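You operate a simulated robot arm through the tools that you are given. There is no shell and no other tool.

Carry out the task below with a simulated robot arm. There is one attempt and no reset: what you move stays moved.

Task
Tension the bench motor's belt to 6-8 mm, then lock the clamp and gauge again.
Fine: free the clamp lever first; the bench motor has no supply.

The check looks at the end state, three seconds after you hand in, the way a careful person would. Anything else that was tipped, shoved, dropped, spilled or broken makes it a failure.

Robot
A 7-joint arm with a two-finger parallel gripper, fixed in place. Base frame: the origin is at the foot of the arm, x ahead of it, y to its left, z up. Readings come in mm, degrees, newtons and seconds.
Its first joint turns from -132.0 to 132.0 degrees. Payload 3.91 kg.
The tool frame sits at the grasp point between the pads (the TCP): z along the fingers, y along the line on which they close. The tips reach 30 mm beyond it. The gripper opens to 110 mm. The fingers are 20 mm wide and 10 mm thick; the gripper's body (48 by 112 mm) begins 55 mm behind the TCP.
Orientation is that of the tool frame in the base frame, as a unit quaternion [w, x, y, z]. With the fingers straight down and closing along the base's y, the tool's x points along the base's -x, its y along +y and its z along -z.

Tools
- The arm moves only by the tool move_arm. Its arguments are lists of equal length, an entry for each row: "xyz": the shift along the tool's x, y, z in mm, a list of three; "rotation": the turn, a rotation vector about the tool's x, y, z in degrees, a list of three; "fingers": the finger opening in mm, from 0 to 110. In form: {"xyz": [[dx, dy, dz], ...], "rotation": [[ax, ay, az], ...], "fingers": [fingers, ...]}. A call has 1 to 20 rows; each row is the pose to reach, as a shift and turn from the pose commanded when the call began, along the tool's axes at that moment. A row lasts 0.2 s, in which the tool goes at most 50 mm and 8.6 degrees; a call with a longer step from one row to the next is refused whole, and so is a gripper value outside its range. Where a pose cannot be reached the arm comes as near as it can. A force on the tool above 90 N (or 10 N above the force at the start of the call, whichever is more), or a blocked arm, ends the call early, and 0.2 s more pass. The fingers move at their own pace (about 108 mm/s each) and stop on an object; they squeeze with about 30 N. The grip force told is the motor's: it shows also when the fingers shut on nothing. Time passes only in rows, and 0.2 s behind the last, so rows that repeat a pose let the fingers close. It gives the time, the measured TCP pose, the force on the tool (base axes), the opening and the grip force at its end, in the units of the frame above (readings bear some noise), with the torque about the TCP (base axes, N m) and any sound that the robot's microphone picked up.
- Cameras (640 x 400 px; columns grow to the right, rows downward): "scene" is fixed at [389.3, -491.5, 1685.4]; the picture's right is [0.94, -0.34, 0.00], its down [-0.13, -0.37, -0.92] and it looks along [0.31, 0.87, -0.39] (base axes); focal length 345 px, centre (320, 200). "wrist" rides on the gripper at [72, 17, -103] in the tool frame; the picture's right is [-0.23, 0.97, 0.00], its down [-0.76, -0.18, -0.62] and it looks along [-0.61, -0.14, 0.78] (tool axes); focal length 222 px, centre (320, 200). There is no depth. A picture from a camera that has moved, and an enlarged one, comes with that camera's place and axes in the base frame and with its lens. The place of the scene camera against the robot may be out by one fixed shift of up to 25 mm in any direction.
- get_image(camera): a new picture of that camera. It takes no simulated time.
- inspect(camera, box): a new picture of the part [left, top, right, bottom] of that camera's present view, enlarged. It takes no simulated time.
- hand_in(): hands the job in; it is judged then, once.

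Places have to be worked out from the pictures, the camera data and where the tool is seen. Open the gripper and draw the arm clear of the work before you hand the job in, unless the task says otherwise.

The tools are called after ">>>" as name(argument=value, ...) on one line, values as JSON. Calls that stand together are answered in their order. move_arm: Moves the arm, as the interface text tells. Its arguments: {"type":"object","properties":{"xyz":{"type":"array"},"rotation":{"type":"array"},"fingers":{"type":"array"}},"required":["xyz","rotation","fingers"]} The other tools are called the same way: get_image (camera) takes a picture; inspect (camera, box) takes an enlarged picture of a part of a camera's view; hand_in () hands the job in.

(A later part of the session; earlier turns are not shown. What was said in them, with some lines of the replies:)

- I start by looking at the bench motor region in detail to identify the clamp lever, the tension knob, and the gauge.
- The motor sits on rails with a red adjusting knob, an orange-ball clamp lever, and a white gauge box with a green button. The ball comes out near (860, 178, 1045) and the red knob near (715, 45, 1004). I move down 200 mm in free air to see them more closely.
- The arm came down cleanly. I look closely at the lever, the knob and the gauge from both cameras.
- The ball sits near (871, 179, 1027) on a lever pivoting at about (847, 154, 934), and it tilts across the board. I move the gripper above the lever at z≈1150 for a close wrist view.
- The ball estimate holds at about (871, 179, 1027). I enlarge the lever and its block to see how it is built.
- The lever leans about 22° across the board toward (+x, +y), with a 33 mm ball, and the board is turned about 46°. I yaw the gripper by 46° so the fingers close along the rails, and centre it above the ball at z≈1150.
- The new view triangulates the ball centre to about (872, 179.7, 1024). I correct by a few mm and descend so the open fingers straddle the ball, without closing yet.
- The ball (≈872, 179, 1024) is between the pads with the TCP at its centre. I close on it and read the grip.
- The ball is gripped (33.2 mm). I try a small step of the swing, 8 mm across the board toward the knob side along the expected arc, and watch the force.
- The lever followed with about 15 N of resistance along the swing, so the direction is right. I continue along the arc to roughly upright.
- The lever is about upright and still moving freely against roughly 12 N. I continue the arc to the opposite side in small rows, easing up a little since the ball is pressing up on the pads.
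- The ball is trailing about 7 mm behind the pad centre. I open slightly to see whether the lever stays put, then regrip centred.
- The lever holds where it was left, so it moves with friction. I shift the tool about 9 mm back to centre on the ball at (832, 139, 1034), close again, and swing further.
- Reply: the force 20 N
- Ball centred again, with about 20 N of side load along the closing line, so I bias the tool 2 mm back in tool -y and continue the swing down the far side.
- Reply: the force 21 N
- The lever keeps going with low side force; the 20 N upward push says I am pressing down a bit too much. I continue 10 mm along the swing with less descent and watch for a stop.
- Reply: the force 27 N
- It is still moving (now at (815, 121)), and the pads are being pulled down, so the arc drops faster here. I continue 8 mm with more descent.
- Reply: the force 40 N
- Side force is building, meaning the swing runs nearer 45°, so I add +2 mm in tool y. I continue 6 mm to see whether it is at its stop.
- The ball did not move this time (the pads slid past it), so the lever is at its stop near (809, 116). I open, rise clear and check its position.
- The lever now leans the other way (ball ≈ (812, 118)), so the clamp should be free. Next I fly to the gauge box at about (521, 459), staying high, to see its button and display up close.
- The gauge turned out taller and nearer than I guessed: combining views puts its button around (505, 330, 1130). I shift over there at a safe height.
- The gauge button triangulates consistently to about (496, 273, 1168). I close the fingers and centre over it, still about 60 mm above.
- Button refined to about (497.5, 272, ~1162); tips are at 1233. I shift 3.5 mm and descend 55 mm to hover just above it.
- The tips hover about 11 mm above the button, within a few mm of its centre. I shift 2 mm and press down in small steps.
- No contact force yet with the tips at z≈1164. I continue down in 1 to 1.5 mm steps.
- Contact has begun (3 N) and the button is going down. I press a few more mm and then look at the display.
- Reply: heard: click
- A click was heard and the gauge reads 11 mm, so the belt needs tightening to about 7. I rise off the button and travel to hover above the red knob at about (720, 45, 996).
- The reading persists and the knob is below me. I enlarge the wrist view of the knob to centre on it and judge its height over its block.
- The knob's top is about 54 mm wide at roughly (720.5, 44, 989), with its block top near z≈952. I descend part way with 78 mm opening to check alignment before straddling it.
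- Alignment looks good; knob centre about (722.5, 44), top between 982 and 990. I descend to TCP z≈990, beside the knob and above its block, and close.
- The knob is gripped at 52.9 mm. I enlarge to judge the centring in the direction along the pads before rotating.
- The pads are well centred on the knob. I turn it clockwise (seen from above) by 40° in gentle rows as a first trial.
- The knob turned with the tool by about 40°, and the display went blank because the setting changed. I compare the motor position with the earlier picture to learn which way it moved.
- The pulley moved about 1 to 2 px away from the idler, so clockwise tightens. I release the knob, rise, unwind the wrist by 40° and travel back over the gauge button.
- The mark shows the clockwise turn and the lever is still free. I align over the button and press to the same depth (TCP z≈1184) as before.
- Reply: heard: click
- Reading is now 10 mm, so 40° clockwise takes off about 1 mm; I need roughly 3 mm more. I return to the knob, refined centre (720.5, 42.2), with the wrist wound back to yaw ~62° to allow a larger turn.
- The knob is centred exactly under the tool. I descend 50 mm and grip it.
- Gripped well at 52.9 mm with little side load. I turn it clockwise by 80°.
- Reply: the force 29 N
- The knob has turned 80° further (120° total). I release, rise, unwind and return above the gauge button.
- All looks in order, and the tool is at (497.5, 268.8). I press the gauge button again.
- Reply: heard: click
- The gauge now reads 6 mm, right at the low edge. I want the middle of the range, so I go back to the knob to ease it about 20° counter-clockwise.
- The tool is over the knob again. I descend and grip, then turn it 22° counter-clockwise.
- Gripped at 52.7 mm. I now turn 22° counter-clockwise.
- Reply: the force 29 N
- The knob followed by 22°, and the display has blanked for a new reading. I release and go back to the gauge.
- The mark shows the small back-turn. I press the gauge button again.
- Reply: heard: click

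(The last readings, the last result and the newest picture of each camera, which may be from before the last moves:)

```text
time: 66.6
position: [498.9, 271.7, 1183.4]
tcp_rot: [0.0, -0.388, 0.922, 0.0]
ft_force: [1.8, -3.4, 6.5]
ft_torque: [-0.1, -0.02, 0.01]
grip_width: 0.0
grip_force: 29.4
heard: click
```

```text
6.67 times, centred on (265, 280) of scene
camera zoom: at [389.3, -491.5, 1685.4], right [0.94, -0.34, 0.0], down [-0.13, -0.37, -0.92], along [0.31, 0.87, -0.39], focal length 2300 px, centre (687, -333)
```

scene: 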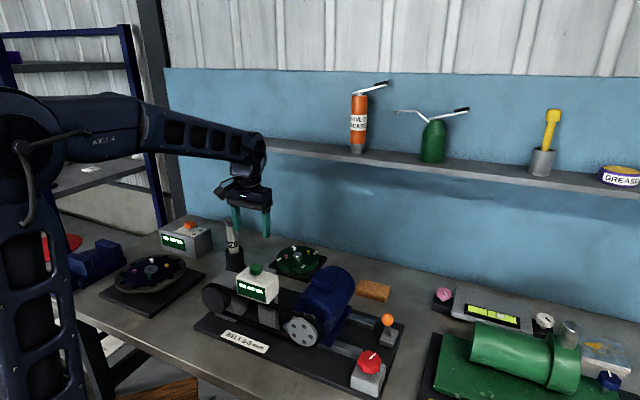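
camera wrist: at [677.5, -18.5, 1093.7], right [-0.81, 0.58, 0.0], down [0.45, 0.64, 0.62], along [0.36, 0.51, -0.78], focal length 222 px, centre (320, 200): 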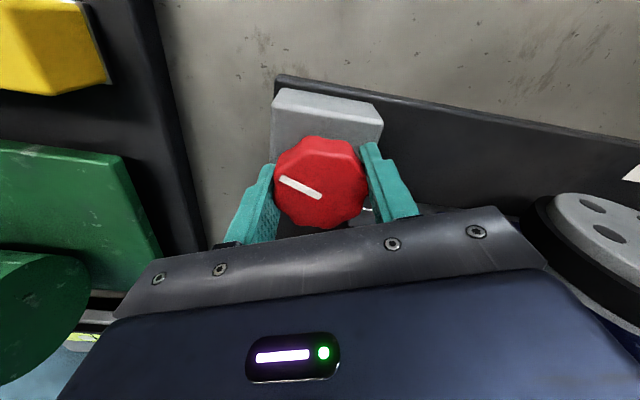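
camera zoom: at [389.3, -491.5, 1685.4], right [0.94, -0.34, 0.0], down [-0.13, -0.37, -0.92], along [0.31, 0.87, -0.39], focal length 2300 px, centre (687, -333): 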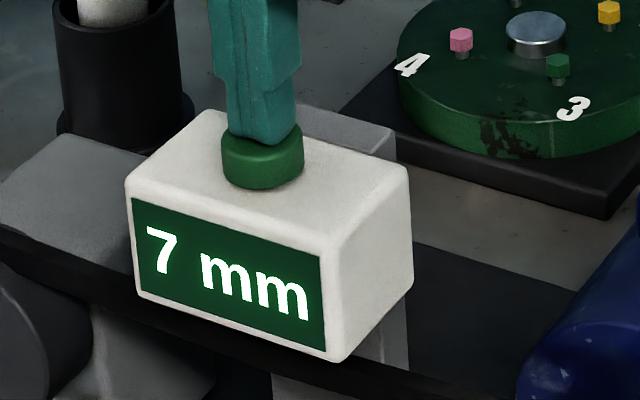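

It reads 7 mm, mid-range. Now I go to lock the clamp: fingers stay closed, and I travel to the knob side of the lever ball, stopping above it for a check.

>>> move_arm(xyz=[[0, 0, -30], [0, 0, -66], [-8, -41, -66], [-16, -83, -66], [-24, -124, -66], [-33, -166, -66], [-41, -207, -66], [-49, -248, -66], [-57, -290, -66], [-65.5, -331, -66], [-65.5, -331, -25], [-65.5, -331, 20], [-65.5, -331, 65], [-65.5, -331, 95], [-65.5, -331, 95]], rotation=[[0, 0, 0], [0, 0, 0], [0, 0, 0], [0, 0, 0], [0, 0, 0], [0, 0, 0], [0, 0, 0], [0, 0, 0], [0, 0, 0], [0, 0, 0], [0, 0, 0], [0, 0, 0], [0, 0, 0], [0, 0, 0], [0, 0, 0]], fingers=[0, 0, 0, 0, 0, 0, 0, 0, 0, 0, 0, 0, 0, 0, 0])

>>> get_image(camera="wrist")

>>> inspect(camera="scene", box=[300, 250, 440, 400])

```text
time: 69.8
position: [780.8, 89.2, 1088.3]
tcp_rot: [0.001, -0.388, 0.922, 0.0]
ft_force: [-0.6, 0.6, -0.6]
ft_torque: [0.01, -0.03, -0.01]
grip_width: 0.1
grip_force: 30.2
```

```text
taken
camera wrist: at [717.1, 48.3, 1192.0], right [-0.54, 0.84, 0.0], down [0.66, 0.42, 0.62], along [0.53, 0.33, -0.78], focal length 222 px, centre (320, 200)
```

wrist: 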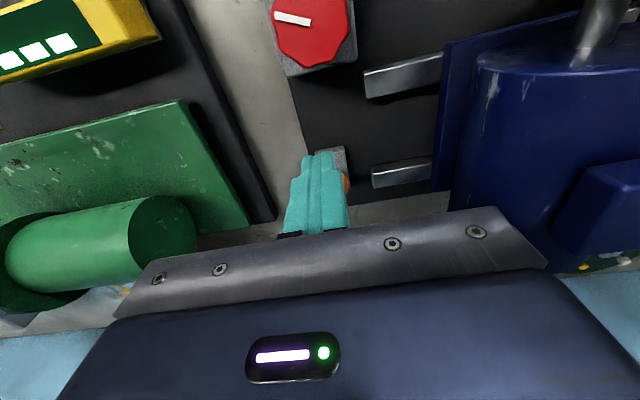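

```text
2.67 times, centred on (370, 325) of scene
camera zoom: at [389.3, -491.5, 1685.4], right [0.94, -0.34, 0.0], down [-0.13, -0.37, -0.92], along [0.31, 0.87, -0.39], focal length 920 px, centre (187, -133)
```

zoom: 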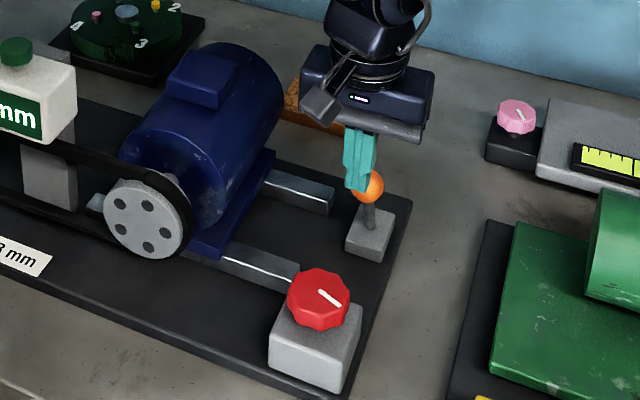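

The fingers are on the knob side of the ball, laterally aligned, with about a 14 mm gap. I descend to bring the tips to ball height and start pushing toward the locked side.

>>> move_arm(xyz=[[0, 0, 15], [0, 0, 30], [0, 0, 43], [0, 0, 43], [-5, 0, 43], [-10, 0, 43], [-15, 0, 43], [-20, 0, 43], [-25, 0, 43], [-30, 0, 43], [-35, 0, 43]], rotation=[[0, 0, 0], [0, 0, 0], [0, 0, 0], [0, 0, 0], [0, 0, 0], [0, 0, 0], [0, 0, 0], [0, 0, 0], [0, 0, 0], [0, 0, 0], [0, 0, 0]], fingers=[0, 0, 0, 0, 0, 0, 0, 0, 0, 0, 0])

>>> get_image(camera="wrist")

>>> inspect(camera="scene", box=[340, 250, 440, 370])

```text
time: 72.2
position: [807.2, 112.7, 1044.7]
tcp_rot: [0.0, -0.387, 0.922, 0.0]
ft_force: [-0.7, -1.5, -0.2]
ft_torque: [0.01, -0.01, -0.06]
grip_width: 0.2
grip_force: 30.0
```

```text
taken
camera wrist: at [744.5, 73.0, 1148.8], right [-0.54, 0.84, 0.0], down [0.66, 0.42, 0.62], along [0.53, 0.33, -0.78], focal length 222 px, centre (320, 200)
```

wrist: 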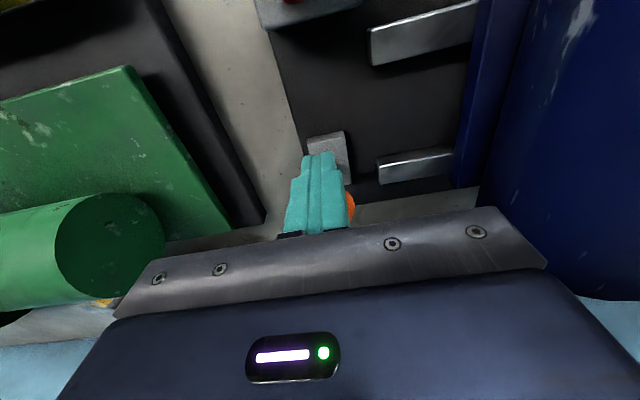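

```text
3.33 times, centred on (390, 310) of scene
camera zoom: at [389.3, -491.5, 1685.4], right [0.94, -0.34, 0.0], down [-0.13, -0.37, -0.92], along [0.31, 0.87, -0.39], focal length 1150 px, centre (87, -167)
```

zoom: 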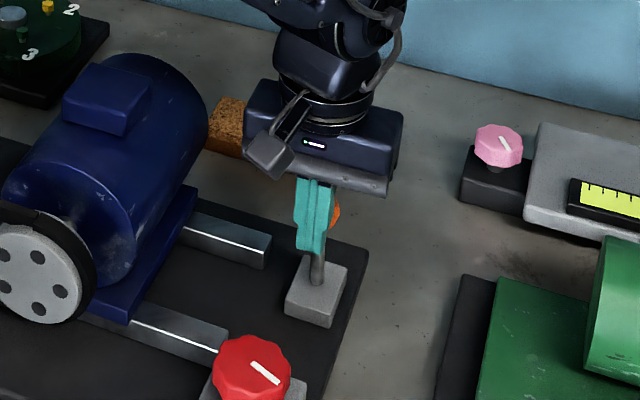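

The ball is moving with the fingers at low force. I keep pushing another 45 mm along the swing.

>>> move_arm(xyz=[[-5, 0, 0], [-10, 0, 0], [-15, 0, 0], [-20, 0, 0], [-25, 0, 0], [-30, 0, 0], [-35, 0, 0], [-40, 0, 0], [-45, 0, 0]], rotation=[[0, 0, 0], [0, 0, 0], [0, 0, 0], [0, 0, 0], [0, 0, 0], [0, 0, 0], [0, 0, 0], [0, 0, 0], [0, 0, 0]], fingers=[0, 0, 0, 0, 0, 0, 0, 0, 0])

>>> get_image(camera="wrist")

>>> inspect(camera="scene", box=[340, 250, 440, 370])

```text
time: 74.2
position: [837.0, 147.2, 1044.3]
tcp_rot: [0.0, -0.388, 0.922, 0.0]
ft_force: [-1.1, 0.0, 0.7]
ft_torque: [0.01, 0.0, -0.01]
grip_width: 0.0
grip_force: 30.1
```

```text
taken
camera wrist: at [774.8, 106.1, 1148.9], right [-0.54, 0.84, 0.0], down [0.66, 0.42, 0.62], along [0.53, 0.34, -0.78], focal length 222 px, centre (320, 200)
```

wrist: 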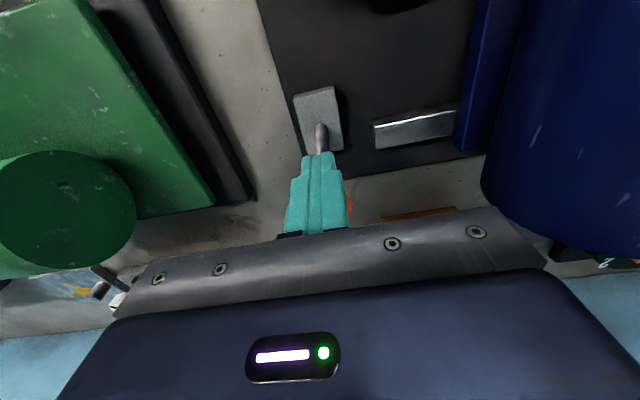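

```text
3.33 times, centred on (390, 310) of scene
camera zoom: at [389.3, -491.5, 1685.4], right [0.94, -0.34, 0.0], down [-0.13, -0.37, -0.92], along [0.31, 0.87, -0.39], focal length 1150 px, centre (87, -167)
```

zoom: 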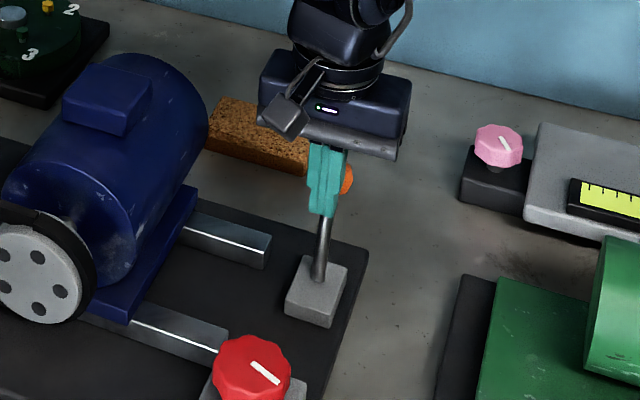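

The lever is past upright and following. I push the last stretch in smaller rows until it meets its stop.

>>> move_arm(xyz=[[-3, 0, 0], [-6, 0, 0], [-9, 0, 0], [-12, 0, 0], [-15, 0, 0], [-18, 0, 0], [-20, 0, 0]], rotation=[[0, 0, 0], [0, 0, 0], [0, 0, 0], [0, 0, 0], [0, 0, 0], [0, 0, 0], [0, 0, 0]], fingers=[0, 0, 0, 0, 0, 0, 0])

>>> inspect(camera="scene", box=[340, 250, 440, 370])

```text
time: 75.8
position: [853.0, 158.6, 1045.9]
tcp_rot: [-0.001, -0.388, 0.922, 0.001]
ft_force: [-1.4, -1.3, -0.8]
ft_torque: [-0.09, 0.02, -0.02]
grip_width: 0.0
grip_force: 30.3
```

```text
3.33 times, centred on (390, 310) of scene
camera zoom: at [389.3, -491.5, 1685.4], right [0.94, -0.34, 0.0], down [-0.13, -0.37, -0.92], along [0.31, 0.87, -0.39], focal length 1150 px, centre (87, -167)
```

zoom: 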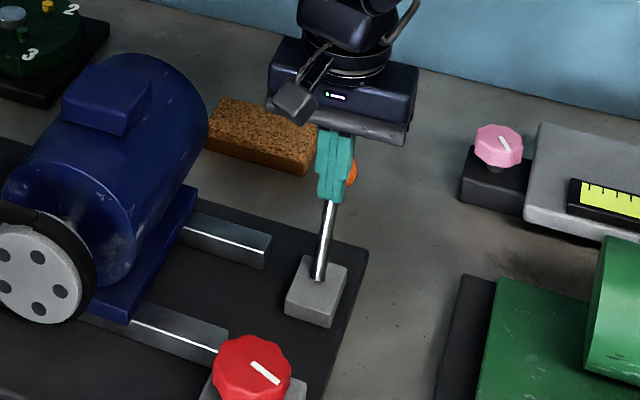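

Still no stop force at (853, 159). I continue in 2 mm rows to find the stop.

>>> move_arm(xyz=[[-2, 0, 0], [-4, 0, 0], [-6, 0, 0]], rotation=[[0, 0, 0], [0, 0, 0], [0, 0, 0]], fingers=[0, 0, 0])

>>> get_image(camera="wrist")

>>> inspect(camera="scene", box=[340, 250, 440, 370])

```text
time: 76.6
position: [854.1, 159.1, 1045.9]
tcp_rot: [-0.001, -0.386, 0.922, -0.001]
ft_force: [-36.9, -35.3, 5.9]
ft_torque: [-0.65, 1.04, 0.09]
grip_width: 0.0
grip_force: 30.4
```

```text
taken
camera wrist: at [791.2, 120.3, 1149.7], right [-0.54, 0.84, 0.0], down [0.66, 0.42, 0.62], along [0.52, 0.33, -0.78], focal length 222 px, centre (320, 200)
```

wrist: 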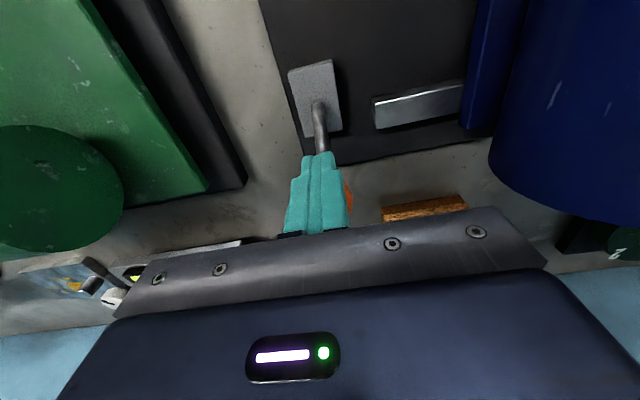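

```text
3.33 times, centred on (390, 310) of scene
camera zoom: at [389.3, -491.5, 1685.4], right [0.94, -0.34, 0.0], down [-0.13, -0.37, -0.92], along [0.31, 0.87, -0.39], focal length 1150 px, centre (87, -167)
```

zoom: 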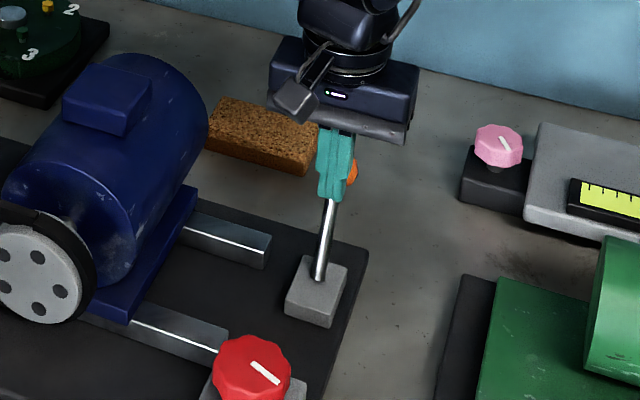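

The force jumped to about 51 N with almost no motion, so the lever is at its locked stop, same as the original position. I back off, rise clear, and look at lever and display.

>>> move_arm(xyz=[[4, 0, 0], [15, 0, 0], [20, 0, -20], [20, 0, -60], [20, 0, -105], [20, 0, -150], [20, 0, -200], [20, 0, -200]], rotation=[[0, 0, 0], [0, 0, 0], [0, 0, 0], [0, 0, 0], [0, 0, 0], [0, 0, 0], [0, 0, 0], [0, 0, 0]], fingers=[0, 0, 0, 0, 0, 0, 0, 0])

>>> inspect(camera="scene", box=[340, 250, 440, 370])

>>> inspect(camera="scene", box=[200, 250, 340, 360])

>>> get_image(camera="wrist")

```text
time: 78.4
position: [839.2, 147.1, 1247.3]
tcp_rot: [0.0, -0.388, 0.922, 0.0]
ft_force: [-0.2, 0.3, 0.0]
ft_torque: [0.02, 0.01, 0.04]
grip_width: 0.0
grip_force: 29.5
```

```text
3.33 times, centred on (390, 310) of scene
camera zoom: at [389.3, -491.5, 1685.4], right [0.94, -0.34, 0.0], down [-0.13, -0.37, -0.92], along [0.31, 0.87, -0.39], focal length 1150 px, centre (87, -167)
```

zoom: 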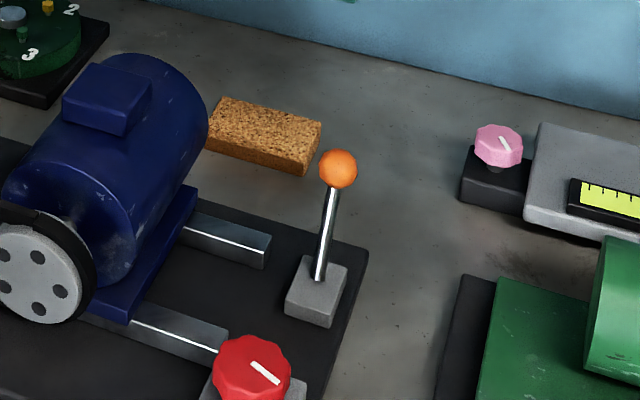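

```text
3.64 times, centred on (270, 305) of scene
camera zoom: at [389.3, -491.5, 1685.4], right [0.94, -0.34, 0.0], down [-0.13, -0.37, -0.92], along [0.31, 0.87, -0.39], focal length 1254 px, centre (502, -182)
```

zoom: 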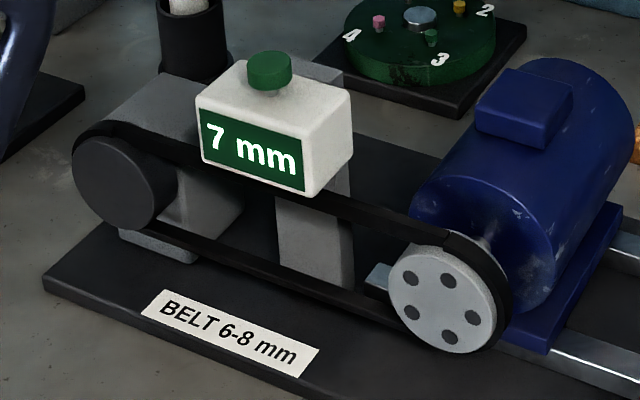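

```text
taken
camera wrist: at [775.7, 108.2, 1351.0], right [-0.54, 0.84, 0.0], down [0.66, 0.42, 0.62], along [0.53, 0.34, -0.78], focal length 222 px, centre (320, 200)
```

wrist: 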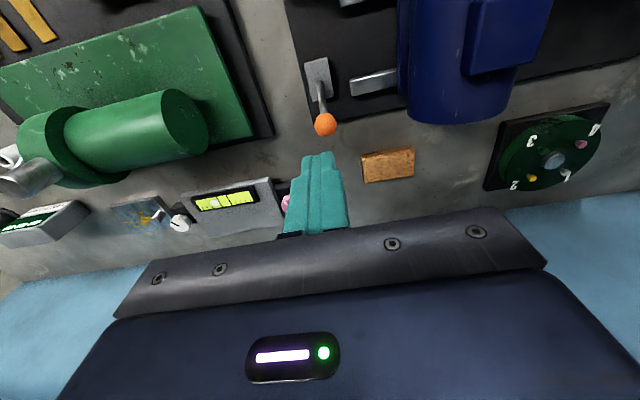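

The lever is back at its original locked pixel position (395, 300). Now I travel over to the gauge button for the second gauging.

>>> move_arm(xyz=[[16, 36, -3], [33, 73, -3], [50, 110, -3], [66, 147, -3], [83, 183, -3], [99, 220, -3], [116, 257, -3], [133, 293, -3], [149, 330, -3], [149, 330, -3]], rotation=[[0, 0, 0], [0, 0, 0], [0, 0, 0], [0, 0, 0], [0, 0, 0], [0, 0, 0], [0, 0, 0], [0, 0, 0], [0, 0, 0], [0, 0, 0]], fingers=[0, 0, 0, 0, 0, 0, 0, 0, 0, 0])

>>> inspect(camera="scene", box=[200, 200, 320, 310])

```text
time: 80.6
position: [504.6, 272.4, 1250.8]
tcp_rot: [0.0, -0.388, 0.922, 0.0]
ft_force: [0.0, -0.1, -1.2]
ft_torque: [0.02, 0.04, -0.02]
grip_width: 0.0
grip_force: 30.0
```

```text
3.64 times, centred on (260, 255) of scene
camera zoom: at [389.3, -491.5, 1685.4], right [0.94, -0.34, 0.0], down [-0.13, -0.37, -0.92], along [0.31, 0.87, -0.39], focal length 1254 px, centre (538, 0)
```

zoom: 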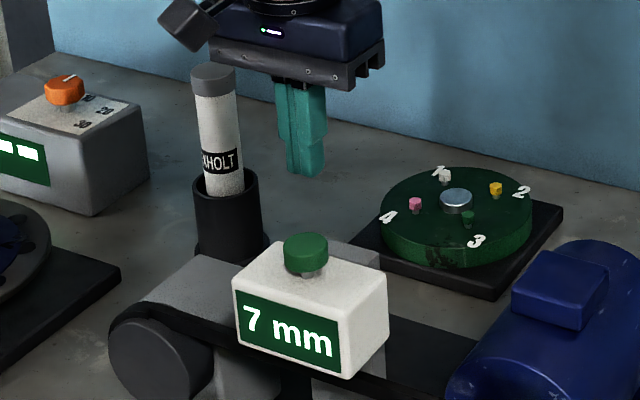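

I correct about 6 mm to be over the button and press again.

>>> move_arm(xyz=[[4.8, 3, 20], [4.8, 3, 40], [4.8, 3, 56], [4.8, 3, 61], [4.8, 3, 64], [4.8, 3, 66], [4.8, 3, 67.5]], rotation=[[0, 0, 0], [0, 0, 0], [0, 0, 0], [0, 0, 0], [0, 0, 0], [0, 0, 0], [0, 0, 0]], fingers=[0, 0, 0, 0, 0, 0, 0])

>>> inspect(camera="scene", box=[225, 250, 305, 310])

```text
time: 82.2
position: [497.1, 271.8, 1183.1]
tcp_rot: [0.001, -0.387, 0.922, 0.0]
ft_force: [1.5, -5.6, 21.8]
ft_torque: [-0.22, 0.01, 0.09]
grip_width: 0.0
grip_force: 29.4
heard: click
```

```text
6.67 times, centred on (265, 280) of scene
camera zoom: at [389.3, -491.5, 1685.4], right [0.94, -0.34, 0.0], down [-0.13, -0.37, -0.92], along [0.31, 0.87, -0.39], focal length 2300 px, centre (687, -333)
```

zoom: 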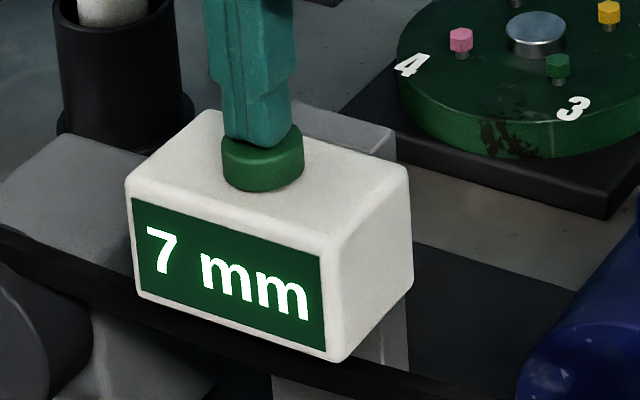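

A click was heard and it reads 7 mm with the clamp locked. I rise straight up, open the gripper and draw the arm clear of the work.

>>> move_arm(xyz=[[0, 0, -20], [0, 0, -60], [0, 0, -105], [0, 0, -150], [0, 0, -195], [0, 0, -240], [0, 0, -280], [0, 0, -280]], rotation=[[0, 0, 0], [0, 0, 0], [0, 0, 0], [0, 0, 0], [0, 0, 0], [0, 0, 0], [0, 0, 0], [0, 0, 0]], fingers=[0, 0, 0, 30, 60, 90, 110, 110])

>>> get_image(camera="scene")

>>> inspect(camera="scene", box=[190, 240, 430, 400])

>>> get_image(camera="wrist")

```text
time: 84.0
position: [501.7, 276.2, 1463.6]
tcp_rot: [-0.001, -0.388, 0.922, 0.001]
ft_force: [0.4, 0.4, 0.5]
ft_torque: [0.02, 0.0, 0.04]
grip_width: 110.1
grip_force: 0.1
```

```text
taken
```

scene: 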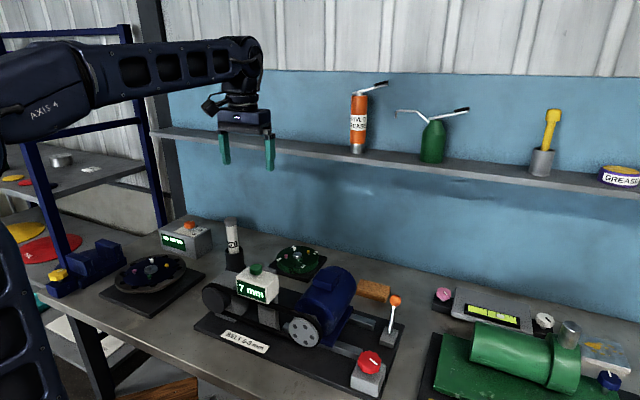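

```text
2.50 times, centred on (310, 320) of scene
camera zoom: at [389.3, -491.5, 1685.4], right [0.94, -0.34, 0.0], down [-0.13, -0.37, -0.92], along [0.31, 0.87, -0.39], focal length 862 px, centre (345, -100)
```

zoom: 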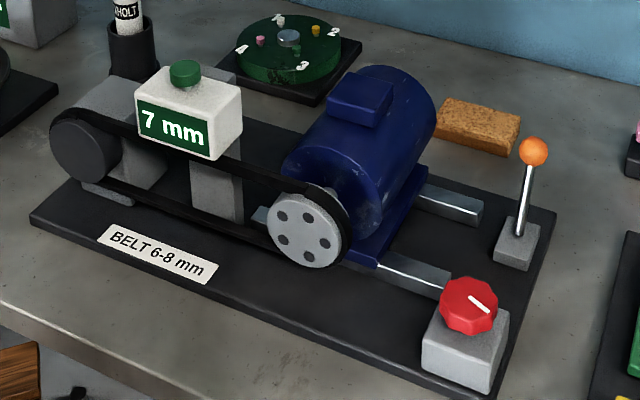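

```text
taken
camera wrist: at [437.3, 236.0, 1566.4], right [-0.54, 0.84, 0.0], down [0.66, 0.42, 0.62], along [0.53, 0.33, -0.78], focal length 222 px, centre (320, 200)
```

wrist: 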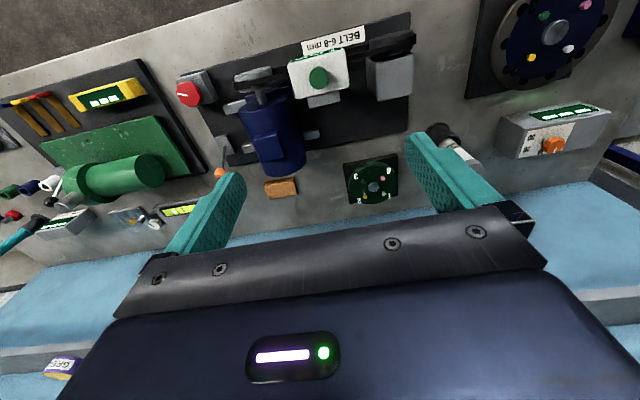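

The final pictures show 7 mm on the gauge, the lever at its locked stop and nothing else disturbed. The gripper is open and the arm is about 300 mm clear above the work, so I hand in.

>>> hand_in()

```text
The job is handed in.
```

The bench motor's belt now gauges 7 mm, in the middle of the 6-8 mm range, and the clamp lever is locked. I gauged once more after locking and the reading was still 7 mm.

| Step | Gauge reading |
|---|---|
| Clamp lever freed, before adjusting | 11 mm |
| Red knob turned about 40° clockwise | 10 mm |
| Another 80° clockwise | 6 mm |
| Eased back about 22° | 7 mm |
| Clamp lever pushed to its locked stop | 7 mm |

The lever stopped firmly in the same place it started from. The last pictures show nothing else on the bench moved. The gripper is open and the arm is drawn up clear of the work. The job is handed in; no result has come back.
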